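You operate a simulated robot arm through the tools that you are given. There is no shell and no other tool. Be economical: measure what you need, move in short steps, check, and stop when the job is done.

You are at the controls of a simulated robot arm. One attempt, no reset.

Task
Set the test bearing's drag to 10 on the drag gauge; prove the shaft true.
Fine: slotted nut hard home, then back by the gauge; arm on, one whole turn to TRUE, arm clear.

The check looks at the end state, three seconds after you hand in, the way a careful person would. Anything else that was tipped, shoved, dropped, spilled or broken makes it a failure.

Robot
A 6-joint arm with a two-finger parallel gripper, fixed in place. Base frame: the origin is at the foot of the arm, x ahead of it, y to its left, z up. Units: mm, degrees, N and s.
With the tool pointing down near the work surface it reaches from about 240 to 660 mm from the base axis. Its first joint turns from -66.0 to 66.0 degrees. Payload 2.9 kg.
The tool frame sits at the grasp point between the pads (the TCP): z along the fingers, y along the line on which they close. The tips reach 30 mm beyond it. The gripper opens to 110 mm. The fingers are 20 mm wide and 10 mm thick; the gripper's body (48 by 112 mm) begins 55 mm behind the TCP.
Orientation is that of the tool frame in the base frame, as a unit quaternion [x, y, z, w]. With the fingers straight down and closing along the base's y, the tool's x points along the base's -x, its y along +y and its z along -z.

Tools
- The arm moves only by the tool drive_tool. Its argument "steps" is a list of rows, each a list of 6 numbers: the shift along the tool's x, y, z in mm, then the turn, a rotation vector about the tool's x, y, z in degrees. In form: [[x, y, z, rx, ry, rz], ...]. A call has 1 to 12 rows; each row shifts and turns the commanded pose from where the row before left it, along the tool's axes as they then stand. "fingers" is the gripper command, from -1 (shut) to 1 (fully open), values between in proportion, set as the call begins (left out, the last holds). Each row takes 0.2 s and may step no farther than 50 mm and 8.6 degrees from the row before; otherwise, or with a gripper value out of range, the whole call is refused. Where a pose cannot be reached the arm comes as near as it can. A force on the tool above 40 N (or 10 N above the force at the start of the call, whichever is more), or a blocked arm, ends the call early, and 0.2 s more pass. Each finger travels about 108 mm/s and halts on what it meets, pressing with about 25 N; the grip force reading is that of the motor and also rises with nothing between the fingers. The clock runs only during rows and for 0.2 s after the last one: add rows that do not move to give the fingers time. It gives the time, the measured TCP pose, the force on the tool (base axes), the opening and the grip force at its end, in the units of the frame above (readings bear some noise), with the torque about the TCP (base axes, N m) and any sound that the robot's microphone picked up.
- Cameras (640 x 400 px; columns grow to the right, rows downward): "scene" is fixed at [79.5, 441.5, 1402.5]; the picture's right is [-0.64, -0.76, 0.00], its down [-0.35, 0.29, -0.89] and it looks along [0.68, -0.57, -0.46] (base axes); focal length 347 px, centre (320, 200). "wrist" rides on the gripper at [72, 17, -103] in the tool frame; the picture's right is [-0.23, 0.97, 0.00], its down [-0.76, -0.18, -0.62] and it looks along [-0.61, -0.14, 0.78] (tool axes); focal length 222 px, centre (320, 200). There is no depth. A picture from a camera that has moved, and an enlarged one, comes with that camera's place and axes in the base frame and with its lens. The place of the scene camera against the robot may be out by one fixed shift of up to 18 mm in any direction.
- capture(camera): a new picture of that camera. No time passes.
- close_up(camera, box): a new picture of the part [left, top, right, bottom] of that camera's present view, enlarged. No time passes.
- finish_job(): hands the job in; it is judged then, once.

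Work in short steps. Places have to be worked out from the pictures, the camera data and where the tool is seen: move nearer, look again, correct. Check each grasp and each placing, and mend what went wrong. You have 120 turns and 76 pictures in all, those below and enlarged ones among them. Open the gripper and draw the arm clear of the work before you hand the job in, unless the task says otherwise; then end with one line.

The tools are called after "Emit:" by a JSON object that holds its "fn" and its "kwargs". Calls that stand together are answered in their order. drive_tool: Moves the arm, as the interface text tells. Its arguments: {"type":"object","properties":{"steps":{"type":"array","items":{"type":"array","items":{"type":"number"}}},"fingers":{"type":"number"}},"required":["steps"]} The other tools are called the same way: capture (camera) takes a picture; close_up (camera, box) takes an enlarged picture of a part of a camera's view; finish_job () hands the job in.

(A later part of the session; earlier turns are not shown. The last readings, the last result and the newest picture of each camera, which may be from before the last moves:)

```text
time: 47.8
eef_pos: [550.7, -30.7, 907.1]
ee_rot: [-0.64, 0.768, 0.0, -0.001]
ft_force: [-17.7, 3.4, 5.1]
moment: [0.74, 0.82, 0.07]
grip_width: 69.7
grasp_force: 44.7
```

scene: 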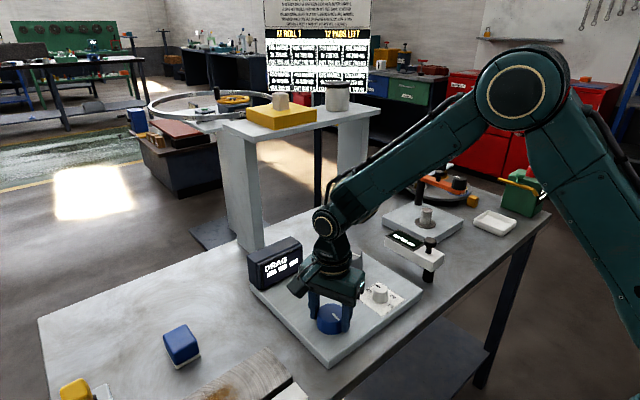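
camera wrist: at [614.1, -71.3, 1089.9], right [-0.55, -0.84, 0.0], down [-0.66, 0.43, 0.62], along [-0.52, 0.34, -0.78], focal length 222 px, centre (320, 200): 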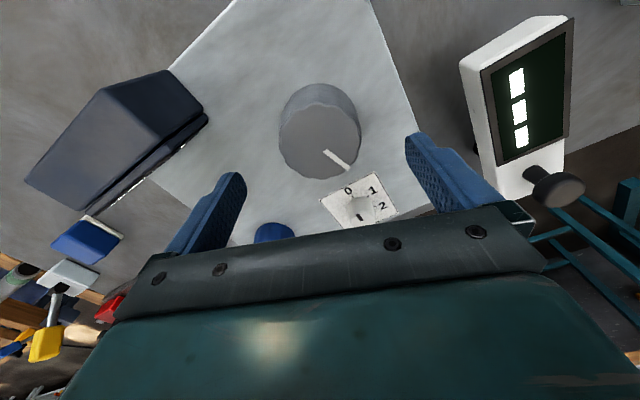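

Still turning freely. Continuing clockwise.

Emit:
{"fn": "drive_tool", "kwargs": {"steps": [[0, 0, 0, 0, 0, 8], [0, 0, 0, 0, 0, 8], [0, 0, 0, 0, 0, 8], [0, 0, 0, 0, 0, 8], [0, 0, 0, 0, 0, 8], [0, 0, 0, 0, 0, 8], [0, 0, 0, 0, 0, 8], [0, 0, 0, 0, 0, 8], [0, 0, 0, 0, 0, 8], [0, 0, 0, 0, 0, 8], [0, 0, 0, 0, 0, 0]]}}

Emit:
{"fn": "close_up", "kwargs": {"camera": "scene", "box": [240, 200, 440, 340]}}

```text
time: 50.2
eef_pos: [548.3, -30.1, 908.8]
ee_rot: [-0.001, 1.0, -0.001, -0.004]
ft_force: [-23.5, 20.1, 3.2]
moment: [0.51, 0.88, 0.03]
grip_width: 69.6
grasp_force: 44.5
```

```text
2.86 times, centred on (340, 270) of scene
camera zoom: at [78.8, 442.0, 1402.4], right [-0.64, -0.76, 0.0], down [-0.35, 0.29, -0.89], along [0.68, -0.57, -0.46], focal length 993 px, centre (263, 0)
```

zoom: 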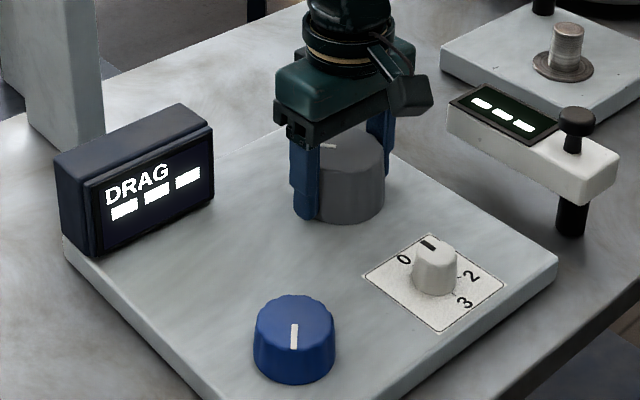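

Still free after 320° in all. I'll relieve the side load and continue to the wrist's end.

Emit:
{"fn": "drive_tool", "kwargs": {"steps": [[-2, 0, 0, 0, 0, 8], [0, 0, 0, 0, 0, 8], [0, 0, 0, 0, 0, 8], [0, 0, 0, 0, 0, 8], [0, 0, 0, 0, 0, 8], [0, 0, 0, 0, 0, 8], [0, 0, 0, 0, 0, 8], [0, 0, 0, 0, 0, 8], [0, 0, 0, 0, 0, 8], [0, 0, 0, 0, 0, 8], [0, 0, 0, 0, 0, 0]]}}

Emit:
{"fn": "drive_tool", "kwargs": {"steps": [[0, 0, 0, 0, 0, 8], [0, 0, 0, 0, 0, 8], [0, 0, 0, 0, 0, 8], [0, 0, 0, 0, 0, 8], [0, 0, 0, 0, 0, 8], [0, 0, 0, 0, 0, 8], [0, 0, 0, 0, 0, 8], [0, 0, 0, 0, 0, 8], [0, 0, 0, 0, 0, 8], [0, 0, 0, 0, 0, 8], [0, 0, 0, 0, 0, 0]]}}

Emit:
{"fn": "capture", "kwargs": {"camera": "scene"}}

```text
time: 50.7
eef_pos: [547.5, -30.6, 908.4]
ee_rot: [0.065, 0.998, 0.0, -0.007]
ft_force: [-4.0, 2.4, 4.8]
moment: [0.11, 0.54, 0.04]
grip_width: 69.8
grasp_force: 44.9
stopped in row 2: the force on the tool passed its limit at 42 N (the readings are from after the stop); the commanded pose is now the measured one
```

```text
time: 53.1
eef_pos: [550.5, -28.6, 907.4]
ee_rot: [0.691, 0.723, -0.002, -0.004]
ft_force: [8.8, 19.6, -6.3]
moment: [1.27, -0.4, -0.02]
grip_width: 69.5
grasp_force: 45.6
```

```text
35 pictures are left
```

scene: 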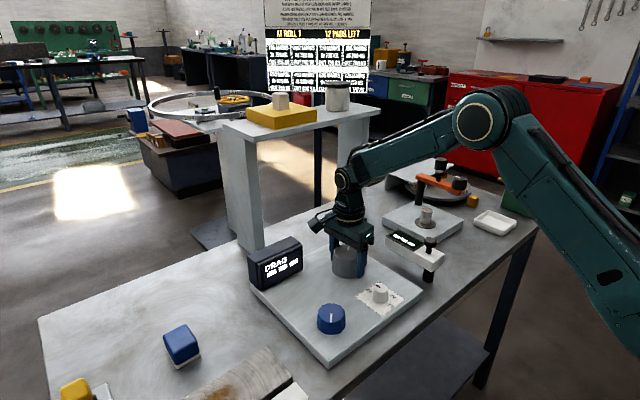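

Over 400° on grey with no stop, reading or torque, so it isn't the nut. I'll release it and unwind the wrist while heading to the blue knob for a long turn there.

Emit:
{"fn": "drive_tool", "kwargs": {"steps": [[0, 0, 0, 0, 0, 0], [0, 0, 0, 0, 0, 0], [0, 0, 0, 0, 0, 0], [0, 0, -35, 0, 0, 0], [0, 0, -40, 0, 0, -8.5], [0, 0, 0, 0, 0, -8.5], [0, 0, 0, 0, 0, -8.5], [0, 0, 0, 0, 0, -8.5], [0, 0, 0, 0, 0, -8.5], [0, 0, 0, 0, 0, -8.5], [0, 0, 0, 0, 0, -8.5], [0, 0, 0, 0, 0, -8.5]], "fingers": 1}}

Emit:
{"fn": "drive_tool", "kwargs": {"steps": [[0, 0, 0, 0, 0, -8.5], [0, 0, 0, 0, 0, -8.5], [0, 0, 0, 0, 0, -2.5], [0, 0, 0, 0, 0, 0]]}}

Emit:
{"fn": "capture", "kwargs": {"camera": "wrist"}}

```text
time: 55.7
eef_pos: [551.4, -30.4, 982.3]
ee_rot: [0.167, 0.986, -0.001, -0.006]
ft_force: [0.3, 1.0, 0.5]
moment: [0.0, -0.04, -0.04]
grip_width: 110.2
grasp_force: 0.1
```

```text
time: 56.7
eef_pos: [549.9, -31.3, 982.7]
ee_rot: [0.0, 1.0, 0.001, -0.006]
ft_force: [-0.3, 0.0, 0.3]
moment: [0.01, 0.01, 0.01]
grip_width: 109.9
grasp_force: 0.0
```

```text
34 pictures are left
camera wrist: at [478.9, -13.0, 1086.8], right [0.23, 0.97, 0.0], down [0.77, -0.18, 0.61], along [0.6, -0.14, -0.79], focal length 222 px, centre (320, 200)
```

wrist: 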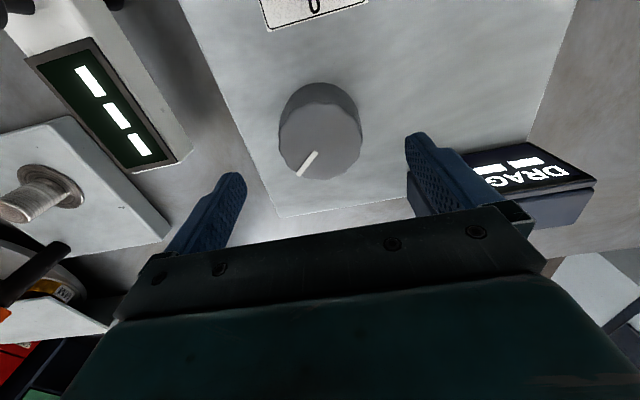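

The mark confirms 408° turned. On to the blue knob, winding the wrist back 160°.

Emit:
{"fn": "drive_tool", "kwargs": {"steps": [[25, 36, 0, 0, -0.7, 0], [25, 36, 0, 0, 0, 0], [25, 36, 0, 0, 0, 0], [25, 36, 0, 0, 0, 0], [0, 0, 0, 0, 0, -8.5], [0, 0, 0, 0, 0, -8.5], [0, 0, 0, 0, 0, -8.5], [0, 0, 0, 0, 0, -8.5], [0, 0, 0, 0, 0, -8.5], [0, 0, 0, 0, 0, -8.5], [0, 0, 0, 0, 0, -8.5], [0, 0, 0, 0, 0, -8.5]]}}

Emit:
{"fn": "drive_tool", "kwargs": {"steps": [[0, 0, 0, 0, 0, -8.5], [0, 0, 0, 0, 0, -8.5], [0, 0, 0, 0, 0, -8.5], [0, 0, 0, 0, 0, -8.5], [0, 0, 0, 0, 0, -8.5], [0, 0, 0, 0, 0, -8.5], [0, 0, 0, 0, 0, -8.5], [0, 0, 0, 0, 0, -8.5], [0, 0, 0, 0, 0, -8.5], [0, 0, 0, 0, 0, -8.5], [0, 0, 0, 0, 0, -7], [0, 0, 0, 0, 0, 0]]}}

Emit:
{"fn": "capture", "kwargs": {"camera": "wrist"}}

```text
time: 59.3
eef_pos: [450.6, 113.5, 982.9]
ee_rot: [-0.561, 0.828, 0.001, 0.0]
ft_force: [0.1, 0.4, 0.4]
moment: [0.03, 0.01, 0.0]
grip_width: 109.9
grasp_force: 0.0
```

```text
time: 61.9
eef_pos: [449.2, 113.1, 983.3]
ee_rot: [0.985, -0.172, 0.0, -0.001]
ft_force: [0.3, -0.4, 0.3]
moment: [-0.01, 0.02, -0.06]
grip_width: 110.0
grasp_force: 0.0
```

```text
33 pictures are left
camera wrist: at [511.8, 73.7, 1086.1], right [-0.54, -0.84, 0.0], down [-0.66, 0.42, 0.62], along [-0.52, 0.34, -0.78], focal length 222 px, centre (320, 200)
```

wrist: 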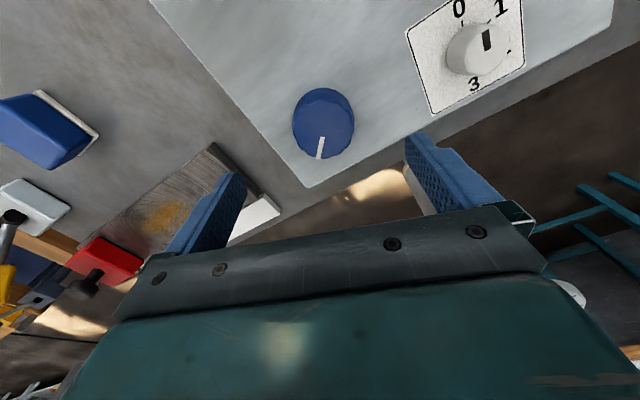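

Combining views, the blue knob's axis is at about (452,110). I'll shift there, descend and grip.

Emit:
{"fn": "drive_tool", "kwargs": {"steps": [[3.7, 1.3, 38, 0, 0, 0], [0, 0, 38, 0, 0, 0], [0, 0, 0, 0, 0, 0]]}}

Emit:
{"fn": "drive_tool", "kwargs": {"steps": [[0, 0, 0, 0, 0, 0], [0, 0, 0, 0, 0, 0], [0, 0, 0, 0, 0, 0]], "fingers": -0.2}}

Emit:
{"fn": "drive_tool", "kwargs": {"steps": [[0, 0, 0, 0, 0, 8], [0, 0, 0, 0, 0, 8], [0, 0, 0, 0, 0, 8], [0, 0, 0, 0, 0, 8], [0, 0, 0, 0, 0, 8], [0, 0, 0, 0, 0, 8], [0, 0, 0, 0, 0, 8], [0, 0, 0, 0, 0, 8], [0, 0, 0, 0, 0, 8], [0, 0, 0, 0, 0, 8], [0, 0, 0, 0, 0, 0]]}}

```text
time: 62.7
eef_pos: [452.5, 110.1, 906.8]
ee_rot: [0.985, -0.174, 0.0, -0.001]
ft_force: [-0.4, 0.6, 0.7]
moment: [-0.01, 0.03, 0.0]
grip_width: 109.9
grasp_force: 0.0
```

```text
time: 63.5
eef_pos: [451.5, 110.4, 905.3]
ee_rot: [0.985, -0.175, 0.0, 0.001]
ft_force: [-1.9, -10.8, -0.7]
moment: [-0.51, 0.04, -0.02]
grip_width: 54.9
grasp_force: 44.6
```

```text
time: 65.9
eef_pos: [449.4, 110.7, 906.5]
ee_rot: [-0.642, 0.767, 0.002, -0.003]
ft_force: [-19.4, -21.3, 7.3]
moment: [-0.84, 0.58, 0.43]
grip_width: 55.0
grasp_force: 45.0
```

Now there's a resisting torque of 0.43 N·m on the blue knob. Checking the gauge.

Emit:
{"fn": "close_up", "kwargs": {"camera": "scene", "box": [240, 200, 440, 340]}}

Emit:
{"fn": "close_up", "kwargs": {"camera": "wrist", "box": [220, 80, 420, 240]}}

```text
2.86 times, centred on (340, 270) of scene
camera zoom: at [78.9, 441.0, 1402.8], right [-0.64, -0.76, 0.0], down [-0.35, 0.3, -0.89], along [0.68, -0.57, -0.46], focal length 993 px, centre (263, 0)
```

zoom: 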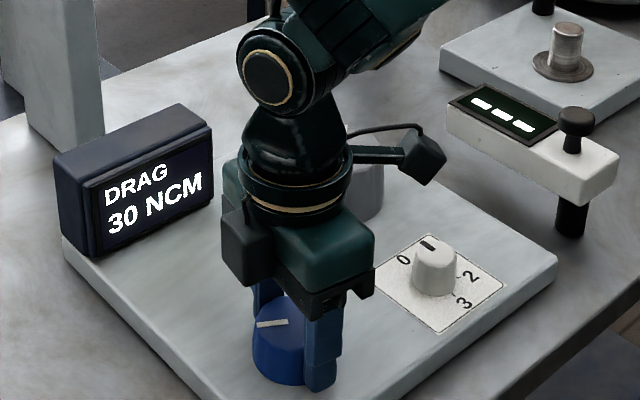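

```text
2.50 times, centred on (320, 160) of wrist
camera zoom: at [422.0, 42.7, 1010.3], right [-0.92, 0.39, 0.01], down [0.31, 0.72, 0.62], along [0.24, 0.57, -0.78], focal length 555 px, centre (320, 300)
```

zoom: 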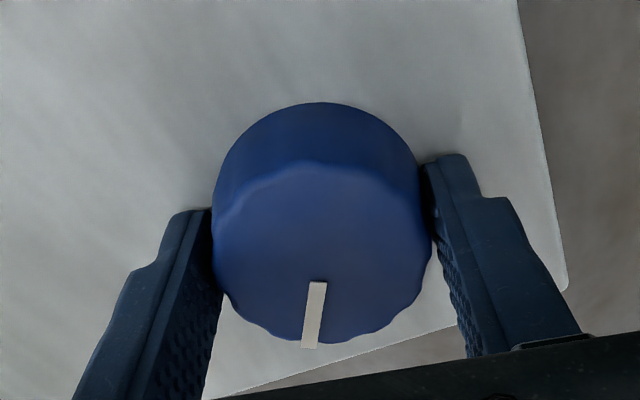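

The gauge woke: 30 NCM, so blue is the slotted nut. I'll push clockwise a little more to make sure it's hard home.

Emit:
{"fn": "drive_tool", "kwargs": {"steps": [[0, 0, 0, 0, 0, 4], [0, 0, 0, 0, 0, 4], [0, 0, 0, 0, 0, 0]]}}

Emit:
{"fn": "close_up", "kwargs": {"camera": "scene", "box": [240, 200, 440, 340]}}

```text
time: 66.7
eef_pos: [452.4, 113.4, 907.0]
ee_rot: [-0.59, 0.807, 0.003, -0.001]
ft_force: [-19.3, 4.2, -2.5]
moment: [0.18, 0.39, 0.84]
grip_width: 54.1
grasp_force: 44.3
```

```text
2.86 times, centred on (340, 270) of scene
camera zoom: at [79.0, 441.6, 1402.5], right [-0.64, -0.76, 0.0], down [-0.35, 0.29, -0.89], along [0.68, -0.57, -0.46], focal length 993 px, centre (263, 0)
```

zoom: 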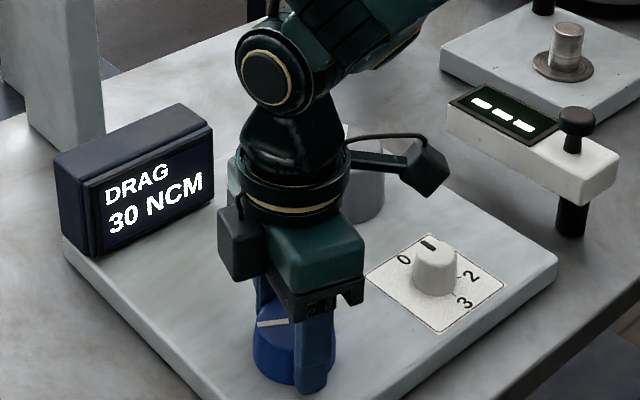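

Torque rose to 0.84 with the reading fixed at 30, so it is hard home. Now backing off 14° and reading.

Emit:
{"fn": "drive_tool", "kwargs": {"steps": [[0, 0, 0, 0, 0, -7], [0, 0, 0, 0, 0, -7], [0, 0, 0, 0, 0, 0]]}}

Emit:
{"fn": "close_up", "kwargs": {"camera": "scene", "box": [240, 200, 440, 340]}}

```text
time: 67.5
eef_pos: [450.9, 113.0, 907.2]
ee_rot: [-0.685, 0.729, 0.003, -0.001]
ft_force: [-28.1, 19.1, 5.5]
moment: [-0.53, 0.55, -0.1]
grip_width: 54.2
grasp_force: 45.1
```

```text
2.86 times, centred on (340, 270) of scene
camera zoom: at [78.7, 442.0, 1402.4], right [-0.64, -0.76, 0.0], down [-0.35, 0.29, -0.89], along [0.68, -0.57, -0.46], focal length 993 px, centre (263, 0)
```

zoom: 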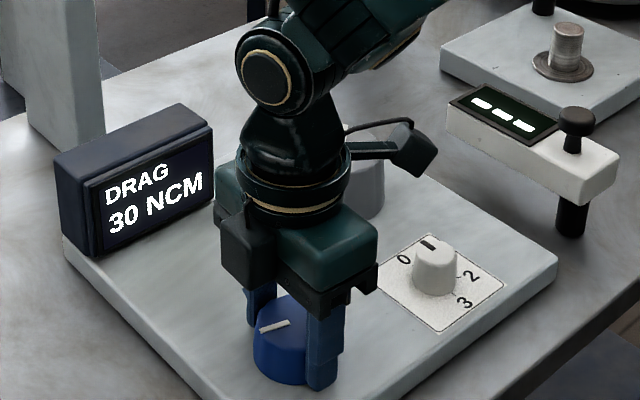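

The nut moved with the reading still at 30, so there's some backlash. I'll relieve the side load and back off another 12°.

Emit:
{"fn": "drive_tool", "kwargs": {"steps": [[-1.3, 2.5, 0, 0, 0, 0], [0, 0, 0, 0, 0, -6], [0, 0, 0, 0, 0, -6], [0, 0, 0, 0, 0, 0]]}}

Emit:
{"fn": "close_up", "kwargs": {"camera": "scene", "box": [240, 200, 440, 340]}}

```text
time: 68.5
eef_pos: [450.7, 112.5, 905.8]
ee_rot: [0.756, -0.655, -0.001, -0.001]
ft_force: [-17.9, 8.9, 0.2]
moment: [0.76, 0.88, -0.01]
grip_width: 53.9
grasp_force: 44.8
```

```text
2.86 times, centred on (340, 270) of scene
camera zoom: at [79.0, 441.7, 1402.5], right [-0.64, -0.76, 0.0], down [-0.35, 0.29, -0.89], along [0.68, -0.57, -0.46], focal length 993 px, centre (263, 0)
```

zoom: 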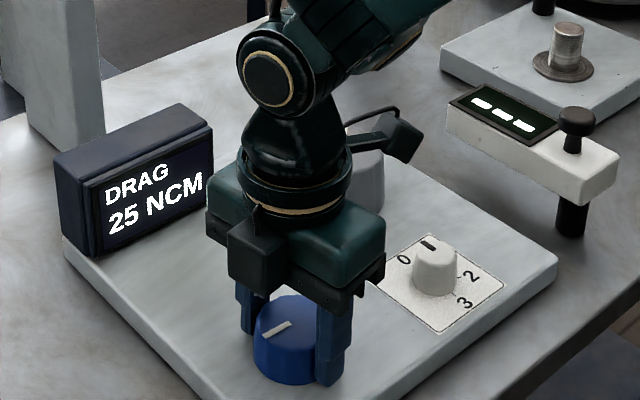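

25 NCM. Backing off another 12°.

Emit:
{"fn": "drive_tool", "kwargs": {"steps": [[0, 0, 0, 0, 0, -6], [0, 0, 0, 0, 0, -6], [0, 0, 0, 0, 0, 0]]}}

Emit:
{"fn": "close_up", "kwargs": {"camera": "scene", "box": [240, 220, 330, 280]}}

```text
time: 69.3
eef_pos: [448.3, 113.2, 906.9]
ee_rot: [0.821, -0.572, -0.002, 0.0]
ft_force: [-22.4, 6.5, 1.0]
moment: [0.64, 0.29, -0.08]
grip_width: 54.3
grasp_force: 45.0
```

```text
6.67 times, centred on (285, 250) of scene
camera zoom: at [78.9, 441.6, 1402.5], right [-0.64, -0.76, 0.0], down [-0.35, 0.29, -0.89], along [0.68, -0.57, -0.46], focal length 2316 px, centre (553, -133)
```

zoom: 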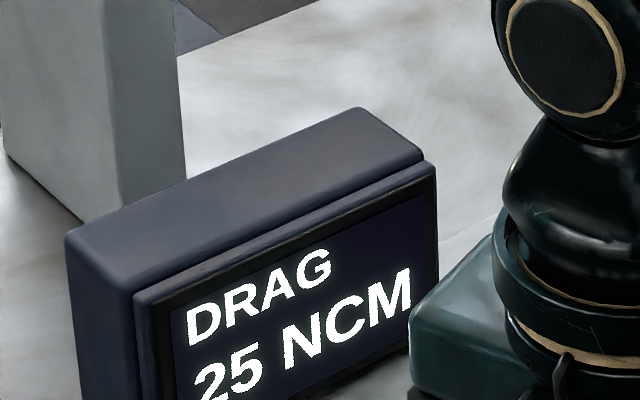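

Still 25, so the drag falls by 5 per slot of maybe 20–30°. Backing another 16°.

Emit:
{"fn": "drive_tool", "kwargs": {"steps": [[0, 1, 0, 0, 0, -8], [0, 0, 0, 0, 0, -8], [0, 0, 0, 0, 0, 0]]}}

Emit:
{"fn": "close_up", "kwargs": {"camera": "scene", "box": [240, 200, 440, 340]}}

```text
time: 70.1
eef_pos: [448.3, 112.4, 906.7]
ee_rot: [0.892, -0.452, -0.001, 0.001]
ft_force: [-20.2, 10.5, 0.2]
moment: [-0.45, 0.65, -0.03]
grip_width: 54.1
grasp_force: 45.2
```

```text
2.86 times, centred on (340, 270) of scene
camera zoom: at [79.0, 441.8, 1402.5], right [-0.64, -0.76, 0.0], down [-0.35, 0.29, -0.89], along [0.68, -0.57, -0.46], focal length 993 px, centre (263, 0)
```

zoom: 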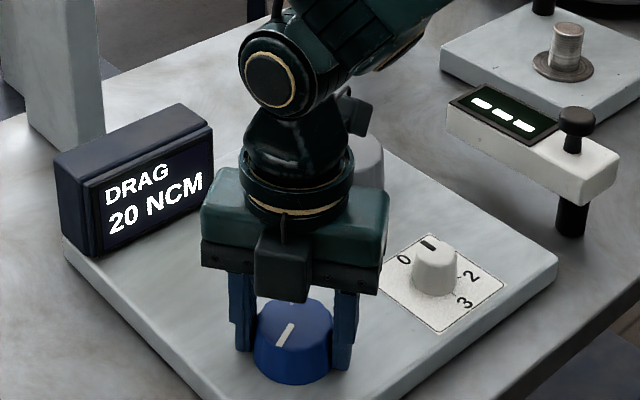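

20 NCM. Another 32° in steps should bring it near 10–15.

Emit:
{"fn": "drive_tool", "kwargs": {"steps": [[0, 0, 0, 0, 0, -8], [0, 0, 0, 0, 0, -8], [0, 0, 0, 0, 0, -8], [0, 0, 0, 0, 0, 0]]}}

Emit:
{"fn": "close_up", "kwargs": {"camera": "scene", "box": [240, 200, 440, 340]}}

```text
time: 71.1
eef_pos: [447.7, 111.4, 907.2]
ee_rot: [0.966, -0.258, -0.002, 0.001]
ft_force: [-24.6, 0.9, 9.1]
moment: [0.08, 0.38, -0.04]
grip_width: 54.1
grasp_force: 45.3
```

```text
2.86 times, centred on (340, 270) of scene
camera zoom: at [78.7, 441.5, 1402.6], right [-0.64, -0.76, 0.0], down [-0.35, 0.29, -0.89], along [0.68, -0.57, -0.46], focal length 993 px, centre (263, 0)
```

zoom: 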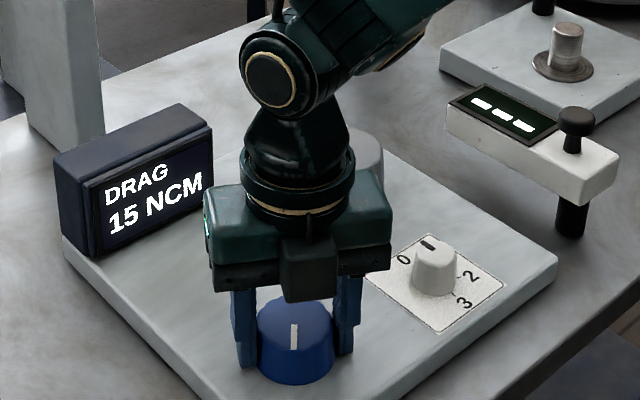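

15 NCM. Another 14°.

Emit:
{"fn": "drive_tool", "kwargs": {"steps": [[0, 0, 0, 0, 0, -7], [0, 0, 0, 0, 0, -7], [0, 0, 0, 0, 0, 0]]}}

Emit:
{"fn": "close_up", "kwargs": {"camera": "scene", "box": [240, 200, 440, 340]}}

```text
time: 71.9
eef_pos: [446.9, 110.8, 906.6]
ee_rot: [0.99, -0.14, -0.003, 0.0]
ft_force: [-27.4, -9.8, 17.8]
moment: [-0.63, 0.08, -0.05]
grip_width: 54.3
grasp_force: 44.7
```

```text
2.86 times, centred on (340, 270) of scene
camera zoom: at [78.5, 441.2, 1402.7], right [-0.64, -0.76, 0.0], down [-0.35, 0.29, -0.89], along [0.68, -0.57, -0.46], focal length 993 px, centre (263, 0)
```

zoom: 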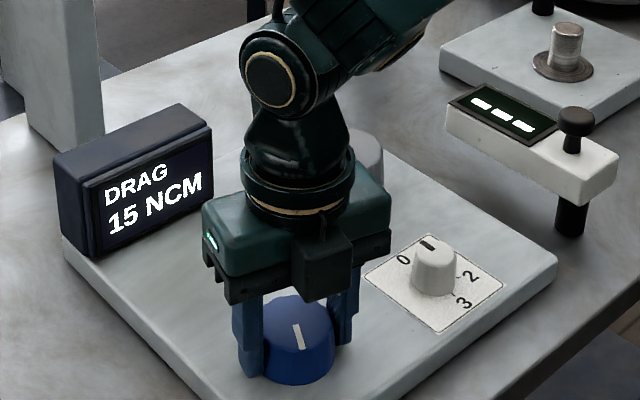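

Still 15. Another 14°, watching for the wrist limit.

Emit:
{"fn": "drive_tool", "kwargs": {"steps": [[0.7, 0.5, 0, 0, 0, -6], [0, 0, 0, 0, 0, -6], [0, 0, 0, 0, 0, 0]]}}

Emit:
{"fn": "close_up", "kwargs": {"camera": "scene", "box": [240, 200, 440, 340]}}

```text
time: 72.7
eef_pos: [447.0, 109.8, 906.8]
ee_rot: [0.999, -0.035, -0.004, 0.001]
ft_force: [-28.8, -16.5, 25.9]
moment: [-1.0, 0.44, -0.05]
grip_width: 54.1
grasp_force: 45.4
```

```text
2.86 times, centred on (340, 270) of scene
camera zoom: at [78.4, 441.0, 1402.8], right [-0.64, -0.76, 0.0], down [-0.35, 0.3, -0.89], along [0.68, -0.57, -0.46], focal length 993 px, centre (263, 0)
```

zoom: 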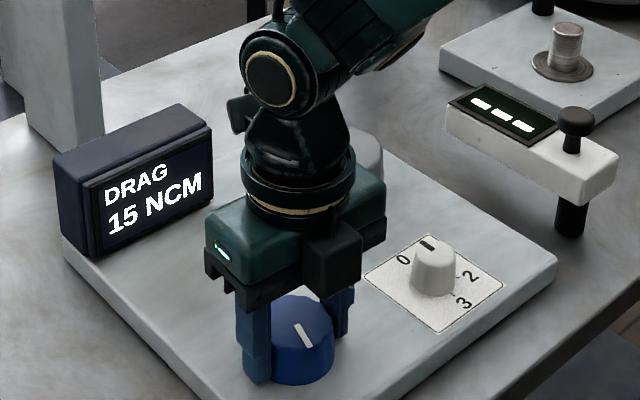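

Still 15 at 104° back; thresholds fit 30° slots, so 10 should sit at about 120°. The wrist is near its end, so I'll open, rewind around the knob and regrip.

Emit:
{"fn": "drive_tool", "kwargs": {"steps": [[0, 0, 0, 0, 0, 0], [0, 0, 0, 0, 0, 0], [0, 0, 0, 0, 0, 0], [0, 0, 0, 0, 0, 8.5], [0, 0, 0, 0, 0, 8.5], [0, 0, 0, 0, 0, 8.5], [0, 0, 0, 0, 0, 8.5], [0, 0, 0, 0, 0, 8.5], [0, 0, 0, 0, 0, 8.5], [0, 0, 0, 0, 0, 8.5], [0, 0, 0, 0, 0, 8.5], [0, 0, 0, 0, 0, 8.5]], "fingers": 1}}

Emit:
{"fn": "drive_tool", "kwargs": {"steps": [[0, 0, 0, 0, 0, 8.5], [0, 0, 0, 0, 0, 8.5], [0, 0, 0, 0, 0, 8.5], [0, 0, 0, 0, 0, 8.5], [0, 0, 0, 0, 0, 8.5], [0, 0, 0, 0, 0, 8.5], [0, 0, 0, 0, 0, 8.5], [0, 0, 0, 0, 0, 8.5], [0, 0, 0, 0, 0, 8.5], [0, 0, 0, 0, 0, 8.5], [0, 0, 0, 0, 0, 8.5], [0, 0, 0, 0, 0, 0]]}}

```text
time: 75.3
eef_pos: [450.4, 110.9, 907.3]
ee_rot: [0.762, -0.647, 0.0, -0.001]
ft_force: [0.6, -0.3, -0.6]
moment: [0.02, 0.02, 0.0]
grip_width: 110.0
grasp_force: 0.1
```

```text
time: 77.9
eef_pos: [450.4, 112.0, 907.7]
ee_rot: [-0.052, 0.999, 0.001, 0.001]
ft_force: [-0.2, -0.2, 0.3]
moment: [-0.03, 0.01, -0.02]
grip_width: 110.4
grasp_force: 0.1
```

I'll recentre by 3 mm toward the knob's true axis, close, and back off 16°.

Emit:
{"fn": "drive_tool", "kwargs": {"steps": [[3, 0, 0, 0, 0, 0], [0, 0, 0, 0, 0, 0], [0, 0, 0, 0, 0, 0], [0, 0, 0, 0, 0, 0]], "fingers": -0.2}}

Emit:
{"fn": "drive_tool", "kwargs": {"steps": [[0, 0, 0, 0, 0, -5.5], [0, 0, 0, 0, 0, -5.5], [0, 0, 0, 0, 0, -5], [0, 0, 0, 0, 0, 0]]}}

Emit:
{"fn": "close_up", "kwargs": {"camera": "scene", "box": [240, 200, 440, 340]}}

```text
time: 78.9
eef_pos: [448.0, 109.4, 905.9]
ee_rot: [-0.051, 0.999, 0.0, 0.0]
ft_force: [5.2, -14.3, -0.4]
moment: [-0.62, -0.31, -0.08]
grip_width: 54.3
grasp_force: 45.1
```

```text
time: 79.9
eef_pos: [448.1, 109.1, 906.0]
ee_rot: [-0.19, 0.982, -0.001, 0.0]
ft_force: [7.3, -22.4, -4.0]
moment: [-0.23, -0.37, -0.04]
grip_width: 54.4
grasp_force: 45.0
```

```text
2.86 times, centred on (340, 270) of scene
camera zoom: at [79.7, 440.9, 1402.7], right [-0.64, -0.76, 0.0], down [-0.35, 0.3, -0.89], along [0.68, -0.57, -0.46], focal length 993 px, centre (263, 0)
```

zoom: 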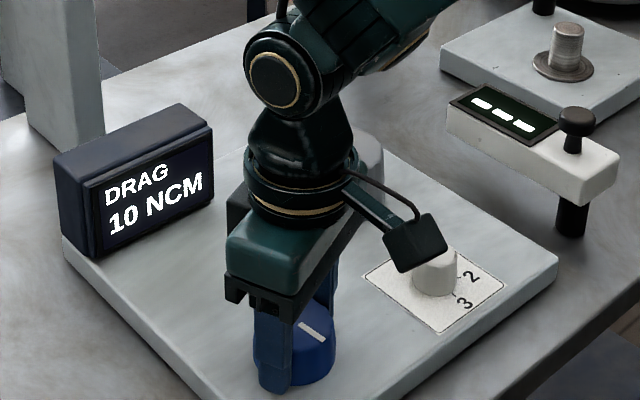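

10 NCM, centred on its slot. I'll release, rise clear, and go look at the white arm with its black pivot knob at about (424,-175).

Emit:
{"fn": "drive_tool", "kwargs": {"steps": [[0, 0, 0, 0, 0, 0], [0, 0, 0, 0, 0, 0], [0, 0, 0, 0, 0, 0], [0, 0, -45, 0, 0, 0], [0, 0, -45, 0, 0, 7], [0, 0, -20, 0, 0, 8], [0, 0, 0, 0, 0, 7], [6, -48, 0, 0, 0, 0], [6, -48, 0, 0, 0, 0], [6, -48, 0, 0, 0, 0], [6, -48, 0, 0, 0, 0], [6, -48, 0, 0, 0, 0]], "fingers": 1}}

Emit:
{"fn": "drive_tool", "kwargs": {"steps": [[0, -48, 0, 0, 0, 0], [0, 0, 0, 0, 0, 0]]}}

Emit:
{"fn": "capture", "kwargs": {"camera": "wrist"}}

Emit:
{"fn": "close_up", "kwargs": {"camera": "scene", "box": [240, 200, 440, 340]}}

```text
time: 82.5
eef_pos: [416.8, -131.5, 1014.6]
ee_rot: [-0.002, 1.0, 0.001, 0.001]
ft_force: [-0.1, -0.5, -0.4]
moment: [0.02, -0.02, -0.03]
grip_width: 109.8
grasp_force: 0.0
```

```text
time: 83.1
eef_pos: [416.8, -176.7, 1016.1]
ee_rot: [-0.001, 1.0, 0.0, 0.001]
ft_force: [0.0, -0.8, 0.1]
moment: [0.01, 0.0, 0.0]
grip_width: 109.9
grasp_force: 0.1
```

```text
21 pictures are left
camera wrist: at [345.1, -160.6, 1118.2], right [0.23, 0.97, 0.0], down [0.76, -0.18, 0.62], along [0.61, -0.14, -0.78], focal length 222 px, centre (320, 200)
```

wrist: 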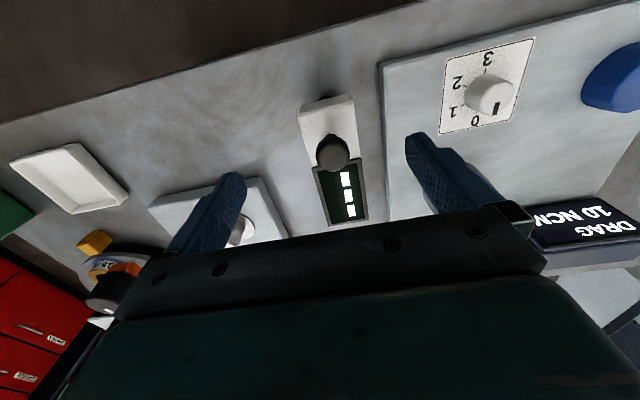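

```text
2.86 times, centred on (340, 270) of scene
camera zoom: at [79.5, 441.5, 1402.5], right [-0.64, -0.76, 0.0], down [-0.35, 0.29, -0.89], along [0.68, -0.57, -0.46], focal length 993 px, centre (263, 0)
```

zoom: 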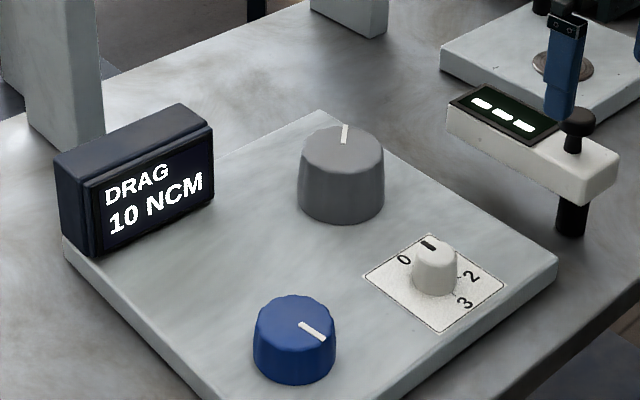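

Drag holds at 10. The white display arm pivots on its post near (415,-171) and is the only arm within reach, so I'll straddle it near its tip at (510,-172) with the fingers and try swinging it toward the grey shaft.

Emit:
{"fn": "drive_tool", "kwargs": {"steps": [[-46, 2, 0, 0, 0, 0], [-46, 3, 0, 0, 0, 0], [0, 0, 30, 0, 0, 0], [0, 0, 0, 0, 0, 0]]}}

Emit:
{"fn": "capture", "kwargs": {"camera": "wrist"}}

```text
time: 84.1
eef_pos: [508.4, -171.4, 984.3]
ee_rot: [0.0, 1.0, 0.002, 0.0]
ft_force: [-0.5, 0.0, -0.1]
moment: [0.02, 0.03, 0.05]
grip_width: 110.0
grasp_force: 0.1
```

```text
19 pictures are left
camera wrist: at [436.5, -154.3, 1088.2], right [0.23, 0.97, 0.0], down [0.76, -0.18, 0.62], along [0.61, -0.14, -0.78], focal length 222 px, centre (320, 200)
```

wrist: 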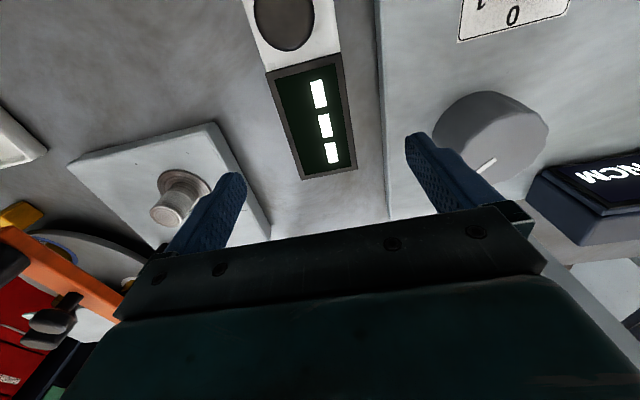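

The arm's centreline is y≈-168 with its tip at x≈534. I'll descend so the fingers straddle it, then narrow loosely to about 52 mm.

Emit:
{"fn": "drive_tool", "kwargs": {"steps": [[0, 3.5, 30, 0, 0, 0], [0, 0, 30, 0, 0, 0], [0, 0, 0, 0, 0, 0]]}}

Emit:
{"fn": "drive_tool", "kwargs": {"steps": [[0, 0, 0, 0, 0, 0], [0, 0, 0, 0, 0, 0], [0, 0, 0, 0, 0, 0]], "fingers": -0.05}}

```text
time: 84.9
eef_pos: [509.0, -166.7, 925.4]
ee_rot: [0.0, 1.0, 0.001, 0.001]
ft_force: [-0.2, 0.4, -0.6]
moment: [0.01, 0.03, 0.0]
grip_width: 109.9
grasp_force: 0.0
```

```text
time: 85.7
eef_pos: [510.1, -168.5, 926.7]
ee_rot: [0.0, 1.0, 0.002, 0.0]
ft_force: [0.2, -0.4, -0.2]
moment: [-0.02, -0.03, 0.0]
grip_width: 52.3
grasp_force: 0.5
```

Loosely straddled with no contact force. I'll swing 12° toward +y along the arc and check the force.

Emit:
{"fn": "drive_tool", "kwargs": {"steps": [[0.5, 9.9, 0, 0, 0, -6], [0.5, 9.9, 0, 0, 0, -6], [0, 0, 0, 0, 0, 0]]}}

Emit:
{"fn": "capture", "kwargs": {"camera": "scene"}}

```text
time: 86.5
eef_pos: [507.5, -147.9, 926.0]
ee_rot: [-0.105, 0.994, 0.001, -0.001]
ft_force: [0.5, -1.1, -0.3]
moment: [0.0, -0.03, 0.02]
grip_width: 53.0
grasp_force: 0.0
```

```text
18 pictures are left
```

scene: 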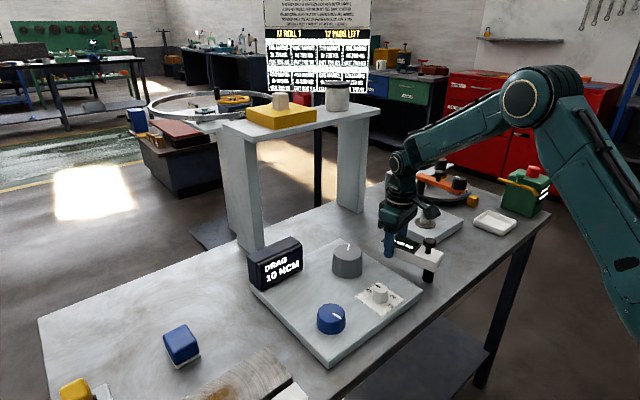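

The arm swings freely. Continuing another 30°.

Emit:
{"fn": "drive_tool", "kwargs": {"steps": [[0.5, 9.9, 0, 0, 0, -6], [0.5, 9.9, 0, 0, 0, -6], [0.5, 9.9, 0, 0, 0, -6], [0.5, 9.9, 0, 0, 0, -6], [0.5, 9.9, 0, 0, 0, -6], [0, 0, 0, 0, 0, 0]]}}

Emit:
{"fn": "close_up", "kwargs": {"camera": "scene", "box": [320, 190, 460, 300]}}

```text
time: 87.6
eef_pos: [491.9, -117.6, 925.9]
ee_rot: [-0.325, 0.946, -0.008, 0.003]
ft_force: [17.1, -18.5, -10.1]
moment: [0.23, 0.07, -0.19]
grip_width: 64.3
grasp_force: 12.4
stopped in row 5: the force on the tool passed its limit at 46 N (the readings are from after the stop); the commanded pose is now the measured one
```

```text
3.64 times, centred on (390, 245) of scene
camera zoom: at [80.1, 440.9, 1402.7], right [-0.64, -0.76, 0.0], down [-0.35, 0.3, -0.89], along [0.68, -0.57, -0.46], focal length 1263 px, centre (66, 36)
```

zoom: 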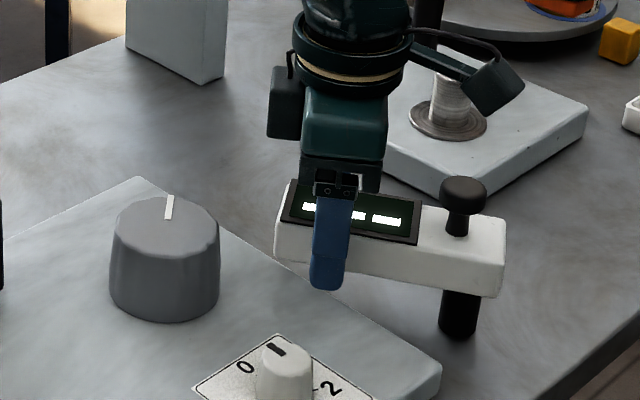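

It met a stop at about 30° on that side, with the display still dashed, so the working position is on the other side, toward the stub shaft. I'll swing it back along the arc.

Emit:
{"fn": "drive_tool", "kwargs": {"steps": [[0.5, -9.9, 0, 0, 0, 7], [0.5, -9.9, 0, 0, 0, 7], [0.5, -9.9, 0, 0, 0, 6], [0.5, -9.9, 0, 0, 0, 6], [0.5, -9.9, 0, 0, 0, 6], [0.5, -9.9, 0, 0, 0, 6], [0, 0, 0, 0, 0, 0]]}}

Emit:
{"fn": "drive_tool", "kwargs": {"steps": [[0.5, -9.9, 0, 0, 0, 6], [0.5, -9.9, 0, 0, 0, 6], [0.5, -9.9, 0, 0, 0, 6], [0.5, -9.9, 0, 0, 0, 6], [0, 0, 0, 0, 0, 0]]}}

Emit:
{"fn": "close_up", "kwargs": {"camera": "scene", "box": [350, 160, 490, 290]}}

```text
time: 89.2
eef_pos: [507.0, -171.2, 927.1]
ee_rot: [-0.002, 1.0, -0.004, 0.004]
ft_force: [0.1, -0.1, 0.4]
moment: [0.02, 0.0, -0.02]
grip_width: 52.4
grasp_force: 0.4
```

```text
time: 89.8
eef_pos: [504.0, -175.1, 925.7]
ee_rot: [0.072, 0.997, 0.002, -0.005]
ft_force: [1.0, 23.0, 4.2]
moment: [0.2, 0.21, 0.27]
grip_width: 63.3
grasp_force: 10.5
stopped in row 2: the force on the tool passed its limit at 46 N (the readings are from after the stop); the commanded pose is now the measured one
```

```text
3.08 times, centred on (420, 225) of scene
camera zoom: at [79.4, 442.1, 1402.3], right [-0.64, -0.76, 0.0], down [-0.35, 0.29, -0.89], along [0.68, -0.57, -0.46], focal length 1069 px, centre (12, 123)
```

zoom: 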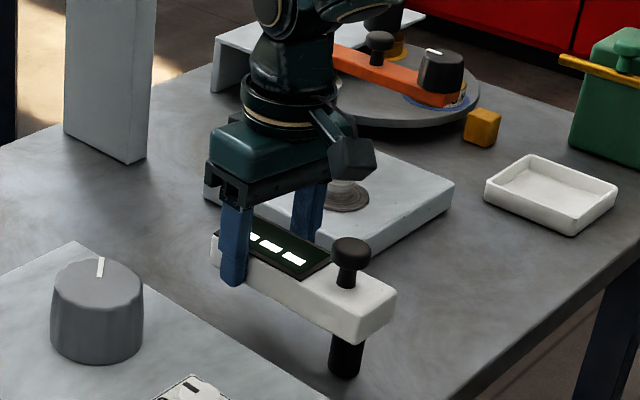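

The start position is the other stop, so the arm's travel is from 0° to about 32° toward the grey shaft: that is "on". I'll swing it back there.

Emit:
{"fn": "drive_tool", "kwargs": {"steps": [[0, 6, 0, 0, 0, -8], [0.5, 9.9, 0, 0, 0, -6], [0.5, 9.9, 0, 0, 0, -6], [0.5, 9.9, 0, 0, 0, -6], [0.5, 9.9, 0, 0, 0, -6], [0.5, 9.9, 0, 0, 0, -6], [0, 5, 0, 0, 0, -3], [0, 3, 0, 0, 0, -2], [0, 3, 0, 0, 0, -2], [0, 3, 0, 0, 0, -1], [0, 0, 0, 0, 0, 0]]}}

Emit:
{"fn": "close_up", "kwargs": {"camera": "scene", "box": [320, 190, 460, 300]}}

```text
time: 92.2
eef_pos: [485.6, -119.7, 928.3]
ee_rot: [-0.313, 0.95, -0.001, -0.004]
ft_force: [7.4, -35.4, -0.9]
moment: [-0.18, -0.31, -0.86]
grip_width: 68.5
grasp_force: 16.0
```

```text
3.64 times, centred on (390, 245) of scene
camera zoom: at [79.7, 440.6, 1402.8], right [-0.64, -0.76, 0.0], down [-0.35, 0.3, -0.89], along [0.68, -0.57, -0.46], focal length 1263 px, centre (66, 36)
```

zoom: 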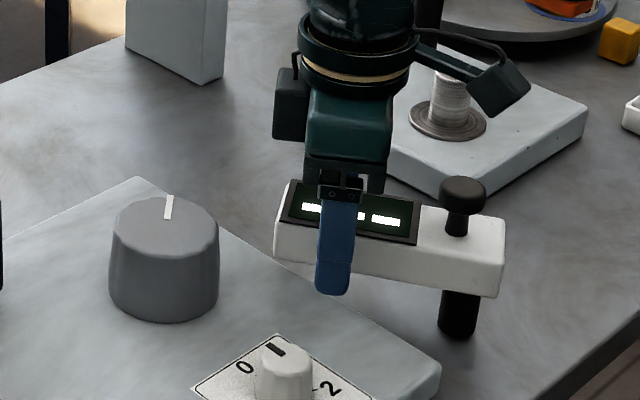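

The arm is at its stop. I'll open gently, rise and read the pose.

Emit:
{"fn": "drive_tool", "kwargs": {"steps": [[0, -4, 0, 0, 0, 0], [0, 0, 0, 0, 0, 0], [0, 0, 0, 0, 0, 0], [0, 0, 0, 0, 0, 0], [0, 0, -40, 0, 0, 0], [0, 0, -35, 0, 0, 0], [0, 0, 0, 0, 0, 0]], "fingers": 1}}

Emit:
{"fn": "close_up", "kwargs": {"camera": "scene", "box": [320, 190, 460, 300]}}

```text
time: 93.8
eef_pos: [486.7, -115.7, 1002.2]
ee_rot: [-0.319, 0.948, 0.003, -0.002]
ft_force: [-1.3, -0.6, -0.3]
moment: [0.01, -0.01, 0.0]
grip_width: 110.1
grasp_force: 0.1
```

```text
3.64 times, centred on (390, 245) of scene
camera zoom: at [79.5, 441.5, 1402.5], right [-0.64, -0.76, 0.0], down [-0.35, 0.29, -0.89], along [0.68, -0.57, -0.46], focal length 1263 px, centre (66, 36)
```

zoom: 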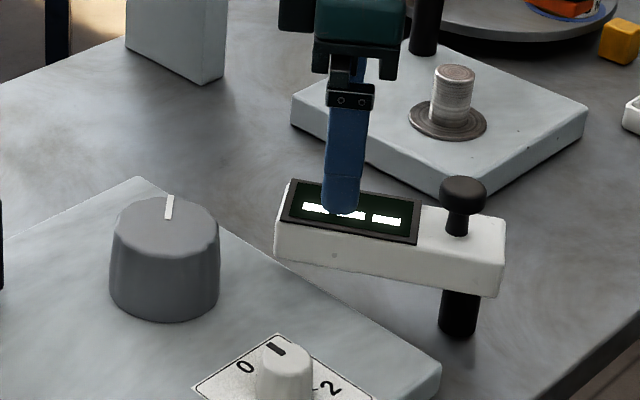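

The arm stays on its stop. Moving to the grey shaft and winding the wrist to about -175° for a nearly full turn.

Emit:
{"fn": "drive_tool", "kwargs": {"steps": [[-34.2, 9.6, 0, 0, 0, 0], [-34.2, 9.6, 0, 0, 0, 0], [-34.2, 9.6, 0, 0, 0, 0], [0, 0, 0, 0, 0, -8.5], [0, 0, 0, 0, 0, -8.5], [0, 0, 0, 0, 0, -8.5], [0, 0, 0, 0, 0, -8.5], [0, 0, 0, 0, 0, -8.5], [0, 0, 0, 0, 0, -8.5], [0, 0, 0, 0, 0, -8.5], [0, 0, 0, 0, 0, -8.5]]}}

Emit:
{"fn": "drive_tool", "kwargs": {"steps": [[0, 0, 0, 0, 0, -8.5], [0, 0, 0, 0, 0, -8.5], [0, 0, 0, 0, 0, -8.5], [0, 0, 0, 0, 0, -8.5], [0, 0, 0, 0, 0, -8.5], [0, 0, 0, 0, 0, -8.5], [0, 0, 0, 0, 0, -8.5], [0, 0, 0, 0, 0, -8.5], [0, 0, 0, 0, 0, 0]]}}

```text
time: 96.2
eef_pos: [552.6, -32.0, 1001.5]
ee_rot: [0.795, -0.606, -0.004, 0.001]
ft_force: [-0.2, 0.0, -1.2]
moment: [0.0, -0.01, 0.03]
grip_width: 109.9
grasp_force: 0.0
```

```text
time: 98.2
eef_pos: [556.1, -19.1, 1003.6]
ee_rot: [0.998, -0.066, -0.006, -0.012]
ft_force: [1.0, 0.1, -0.1]
moment: [-0.01, -0.02, 0.02]
grip_width: 109.9
grasp_force: 0.1
out of reach, approached as far as the arm can: row 8
```

-175° is just past reach here, so I'll go back to about -158° and check the pose.

Emit:
{"fn": "drive_tool", "kwargs": {"steps": [[0, 0, 0, 0, 0, 8.5], [0, 0, 0, 0, 0, 6.5], [0, 0, 0, 0, 0, 0]]}}

```text
time: 99.0
eef_pos: [556.0, -17.6, 1003.0]
ee_rot: [0.982, -0.19, -0.005, -0.001]
ft_force: [0.0, -0.6, 0.0]
moment: [-0.01, 0.02, -0.02]
grip_width: 109.9
grasp_force: 0.2
```

I'll shift 14 mm back over the axis, descend and grip.

Emit:
{"fn": "drive_tool", "kwargs": {"steps": [[0.2, 13.9, 0, 0, 0, 0], [0, 0, 47, 0, 0, 0], [0, 0, 47, 0, 0, 0], [0, 0, 0, 0, 0, 0]]}}

Emit:
{"fn": "drive_tool", "kwargs": {"steps": [[0, 0, 0, 0, 0, 0], [0, 0, 0, 0, 0, 0], [0, 0, 0, 0, 0, 0]], "fingers": -0.1}}

Emit:
{"fn": "drive_tool", "kwargs": {"steps": [[0, 0, 0, 0, 0, 8], [0, 0, 0, 0, 0, 8], [0, 0, 0, 0, 0, 8], [0, 0, 0, 0, 0, 8], [0, 0, 0, 0, 0, 8], [0, 0, 0, 0, 0, 8], [0, 0, 0, 0, 0, 8], [0, 0, 0, 0, 0, 8], [0, 0, 0, 0, 0, 8], [0, 0, 0, 0, 0, 8], [0, 0, 0, 0, 0, 0]]}}

Emit:
{"fn": "close_up", "kwargs": {"camera": "scene", "box": [240, 190, 450, 320]}}

```text
time: 100.0
eef_pos: [549.6, -31.3, 908.8]
ee_rot: [0.982, -0.189, -0.003, -0.001]
ft_force: [0.1, -0.7, 0.0]
moment: [0.03, 0.0, 0.02]
grip_width: 109.9
grasp_force: 0.1
```

```text
time: 100.8
eef_pos: [551.0, -29.5, 909.3]
ee_rot: [0.982, -0.188, -0.004, -0.001]
ft_force: [6.2, 10.9, -5.9]
moment: [0.29, -0.44, -0.02]
grip_width: 71.0
grasp_force: 45.0
```

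```text
time: 103.2
eef_pos: [550.9, -31.4, 908.3]
ee_rot: [-0.631, 0.776, 0.004, -0.001]
ft_force: [12.5, 18.2, -20.3]
moment: [0.87, -0.32, -0.04]
grip_width: 71.0
grasp_force: 44.5
```

```text
3.05 times, centred on (345, 255) of scene
camera zoom: at [80.1, 441.9, 1402.4], right [-0.64, -0.76, 0.0], down [-0.35, 0.29, -0.89], along [0.68, -0.57, -0.46], focal length 1059 px, centre (244, 32)
```

zoom: 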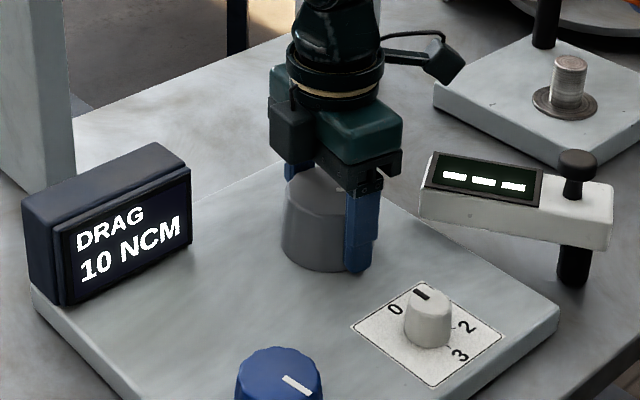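

Drag stays at 10; the arm display is dashed so far. Continuing the turn.

Emit:
{"fn": "drive_tool", "kwargs": {"steps": [[0, 0, 0, 0, 0, 8], [0, 0, 0, 0, 0, 8], [0, 0, 0, 0, 0, 8], [0, 0, 0, 0, 0, 8], [0, 0, 0, 0, 0, 8], [0, 0, 0, 0, 0, 8], [0, 0, 0, 0, 0, 8], [0, 0, 0, 0, 0, 8], [0, 0, 0, 0, 0, 8], [0, 0, 0, 0, 0, 8], [0, 0, 0, 0, 0, 0]]}}

Emit:
{"fn": "drive_tool", "kwargs": {"steps": [[0, 0, 0, 0, 0, 8], [0, 0, 0, 0, 0, 8], [0, 0, 0, 0, 0, 8], [0, 0, 0, 0, 0, 8], [0, 0, 0, 0, 0, 8], [0, 0, 0, 0, 0, 8], [0, 0, 0, 0, 0, 8], [0, 0, 0, 0, 0, 8], [0, 0, 0, 0, 0, 8], [0, 0, 0, 0, 0, 8], [0, 0, 0, 0, 0, 0]]}}

Emit:
{"fn": "drive_tool", "kwargs": {"steps": [[0, 0, 0, 0, 0, 8], [0, 0, 0, 0, 0, 8], [0, 0, 0, 0, 0, 8], [0, 0, 0, 0, 0, 8], [0, 0, 0, 0, 0, 8], [0, 0, 0, 0, 0, 8], [0, 0, 0, 0, 0, 8], [0, 0, 0, 0, 0, 8], [0, 0, 0, 0, 0, 8], [0, 0, 0, 0, 0, 0]]}}

Emit:
{"fn": "close_up", "kwargs": {"camera": "scene", "box": [240, 190, 450, 320]}}

```text
time: 105.6
eef_pos: [549.1, -30.5, 908.5]
ee_rot: [0.015, 1.0, 0.003, -0.004]
ft_force: [4.6, 21.5, -9.6]
moment: [0.96, -0.14, 0.0]
grip_width: 71.1
grasp_force: 44.7
```

```text
time: 108.0
eef_pos: [550.3, -30.9, 909.9]
ee_rot: [0.654, 0.757, 0.0, -0.005]
ft_force: [-1.8, 21.8, 5.0]
moment: [0.86, -0.42, 0.0]
grip_width: 71.0
grasp_force: 44.8
```

```text
time: 110.2
eef_pos: [549.1, -30.1, 909.7]
ee_rot: [0.973, 0.229, -0.003, -0.004]
ft_force: [3.6, 18.5, -1.0]
moment: [0.58, -0.25, 0.94]
grip_width: 70.9
grasp_force: 44.7
```

```text
3.05 times, centred on (345, 255) of scene
camera zoom: at [79.5, 441.9, 1402.4], right [-0.64, -0.76, 0.0], down [-0.35, 0.29, -0.89], along [0.68, -0.57, -0.46], focal length 1059 px, centre (244, 32)
```

zoom: 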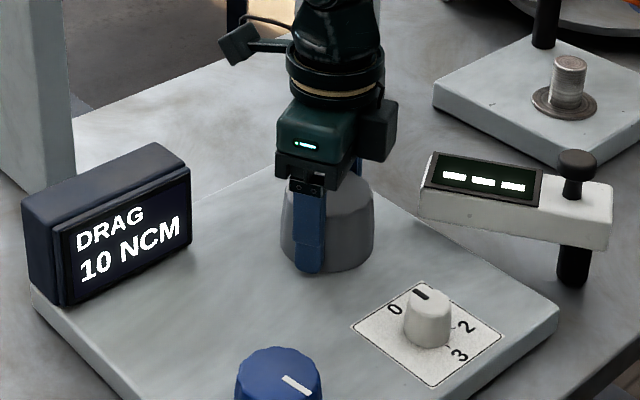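

Grey resisted at about 720° from its start, so it has an end stop there, and I've turned only about 310° with the arm on. I'll turn it back the other way instead, for a whole turn counter-clockwise.

Emit:
{"fn": "drive_tool", "kwargs": {"steps": [[0, 0, 0, 0, 0, -8], [0, 0, 0, 0, 0, -8], [0, 0, 0, 0, 0, -8], [0, 0, 0, 0, 0, -8], [0, 0, 0, 0, 0, -8], [0, 0, 0, 0, 0, -8], [0, 0, 0, 0, 0, -8], [0, 0, 0, 0, 0, -8], [0, 0, 0, 0, 0, -8], [0, 0, 0, 0, 0, -8], [0, 0, 0, 0, 0, -8], [0, 0, 0, 0, 0, 0]]}}

Emit:
{"fn": "drive_tool", "kwargs": {"steps": [[0, 0, 0, 0, 0, -8], [0, 0, 0, 0, 0, -8], [0, 0, 0, 0, 0, -8], [0, 0, 0, 0, 0, -8], [0, 0, 0, 0, 0, -8], [0, 0, 0, 0, 0, -8], [0, 0, 0, 0, 0, -8], [0, 0, 0, 0, 0, -8], [0, 0, 0, 0, 0, -8], [0, 0, 0, 0, 0, -8], [0, 0, 0, 0, 0, 0]]}}

Emit:
{"fn": "drive_tool", "kwargs": {"steps": [[0, 0, 0, 0, 0, -8], [0, 0, 0, 0, 0, -8], [0, 0, 0, 0, 0, -8], [0, 0, 0, 0, 0, -8], [0, 0, 0, 0, 0, -8], [0, 0, 0, 0, 0, -8], [0, 0, 0, 0, 0, -8], [0, 0, 0, 0, 0, -8], [0, 0, 0, 0, 0, -8], [0, 0, 0, 0, 0, -8], [0, 0, 0, 0, 0, 0]]}}

Emit:
{"fn": "drive_tool", "kwargs": {"steps": [[0, 0, 0, 0, 0, -8], [0, 0, 0, 0, 0, -8], [0, 0, 0, 0, 0, -8], [0, 0, 0, 0, 0, -8], [0, 0, 0, 0, 0, -8], [0, 0, 0, 0, 0, -8], [0, 0, 0, 0, 0, -8], [0, 0, 0, 0, 0, 0]]}}

Emit:
{"fn": "close_up", "kwargs": {"camera": "scene", "box": [240, 190, 450, 320]}}

```text
time: 112.8
eef_pos: [550.9, -32.4, 909.4]
ee_rot: [0.541, 0.841, 0.001, -0.004]
ft_force: [9.7, 18.6, -1.6]
moment: [0.28, -0.13, -0.03]
grip_width: 70.8
grasp_force: 44.9
```

```text
time: 115.2
eef_pos: [550.4, -29.6, 910.8]
ee_rot: [-0.126, 0.992, 0.002, -0.002]
ft_force: [16.4, 20.8, -0.5]
moment: [0.33, -0.14, -0.04]
grip_width: 71.1
grasp_force: 44.9
```

```text
time: 117.6
eef_pos: [549.9, -28.8, 911.3]
ee_rot: [0.735, -0.678, -0.005, 0.001]
ft_force: [15.6, 22.2, -1.0]
moment: [0.51, -0.08, 0.05]
grip_width: 71.0
grasp_force: 45.0
```

```text
time: 119.4
eef_pos: [550.1, -29.8, 909.1]
ee_rot: [0.967, -0.255, -0.004, -0.001]
ft_force: [0.6, 19.1, 10.8]
moment: [0.39, 0.47, 0.03]
grip_width: 70.9
grasp_force: 44.8
```

```text
3.05 times, centred on (345, 255) of scene
camera zoom: at [79.3, 442.0, 1402.4], right [-0.64, -0.76, 0.0], down [-0.35, 0.29, -0.89], along [0.68, -0.57, -0.46], focal length 1059 px, centre (244, 32)
```

zoom: 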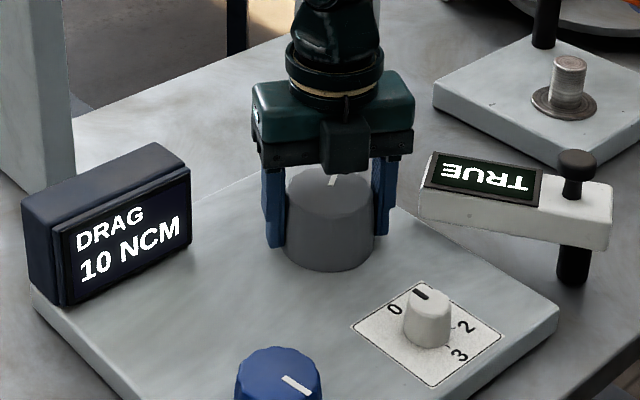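

TRUE is showing and drag is still 10. Now I'll release the shaft, rise, unwind the wrist and return to the arm to swing it clear.

Emit:
{"fn": "drive_tool", "kwargs": {"steps": [[0, 0, 0, 0, 0, 0], [0, 0, 0, 0, 0, 0], [0, 0, 0, 0, 0, 0], [0, 0, -45, 0, 0, 0], [0, 0, -48, 0, 0, 0], [0, 0, 0, 0, 0, 8.1], [0, 0, 0, 0, 0, 8.1], [0, 0, 0, 0, 0, 8.1], [0, 0, 0, 0, 0, 8.1], [0, 0, 0, 0, 0, 8.1], [0, 0, 0, 0, 0, 8.1], [0, 0, 0, 0, 0, 8.1]], "fingers": 1}}

Emit:
{"fn": "drive_tool", "kwargs": {"steps": [[0, 0, 0, 0, 0, 8.1], [0, 0, 0, 0, 0, 8.1], [0, 0, 0, 0, 0, 8.1], [0, 0, 0, 0, 0, 8.1], [0, 0, 0, 0, 0, 8.1], [0, 0, 0, 0, 0, 8.1], [0, 0, 0, 0, 0, 8.1], [0, 0, 0, 0, 0, 0]]}}

```text
time: 122.0
eef_pos: [550.9, -31.1, 1003.0]
ee_rot: [0.727, -0.686, -0.005, 0.001]
ft_force: [0.0, 0.4, -0.3]
moment: [-0.02, 0.0, 0.01]
grip_width: 110.2
grasp_force: 0.0
```

```text
time: 123.8
eef_pos: [550.4, -32.1, 1002.4]
ee_rot: [-0.315, 0.949, 0.003, -0.003]
ft_force: [0.0, -0.7, -0.1]
moment: [0.0, -0.01, -0.02]
grip_width: 109.9
grasp_force: 0.0
```

Moving back over the arm's tip at (487,-116) and looking before going down.

Emit:
{"fn": "drive_tool", "kwargs": {"steps": [[34, -9.5, 0, 0, 0, 0], [34, -9.5, 0, 0, 0, 0], [34, -9.5, 0, 0, 0, 0], [0, 0, 0, 0, 0, 0]]}}

Emit:
{"fn": "capture", "kwargs": {"camera": "wrist"}}

```text
time: 124.8
eef_pos: [486.2, -116.4, 1001.2]
ee_rot: [-0.316, 0.949, 0.003, -0.003]
ft_force: [-0.5, 0.2, -0.1]
moment: [0.02, -0.02, 0.02]
grip_width: 110.0
grasp_force: 0.1
```

```text
10 pictures are left
camera wrist: at [418.8, -145.2, 1105.2], right [-0.4, 0.92, 0.01], down [0.72, 0.31, 0.62], along [0.57, 0.25, -0.79], focal length 222 px, centre (320, 200)
```

wrist: 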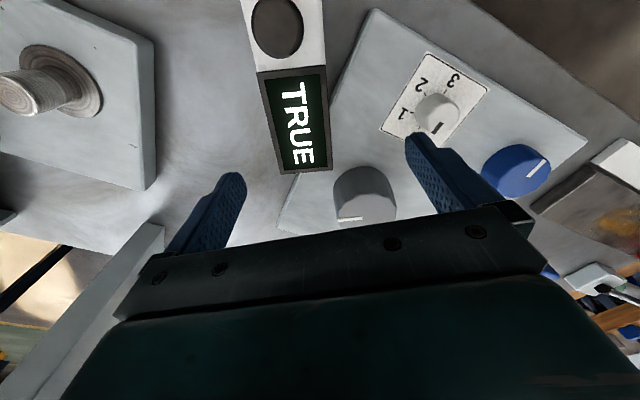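

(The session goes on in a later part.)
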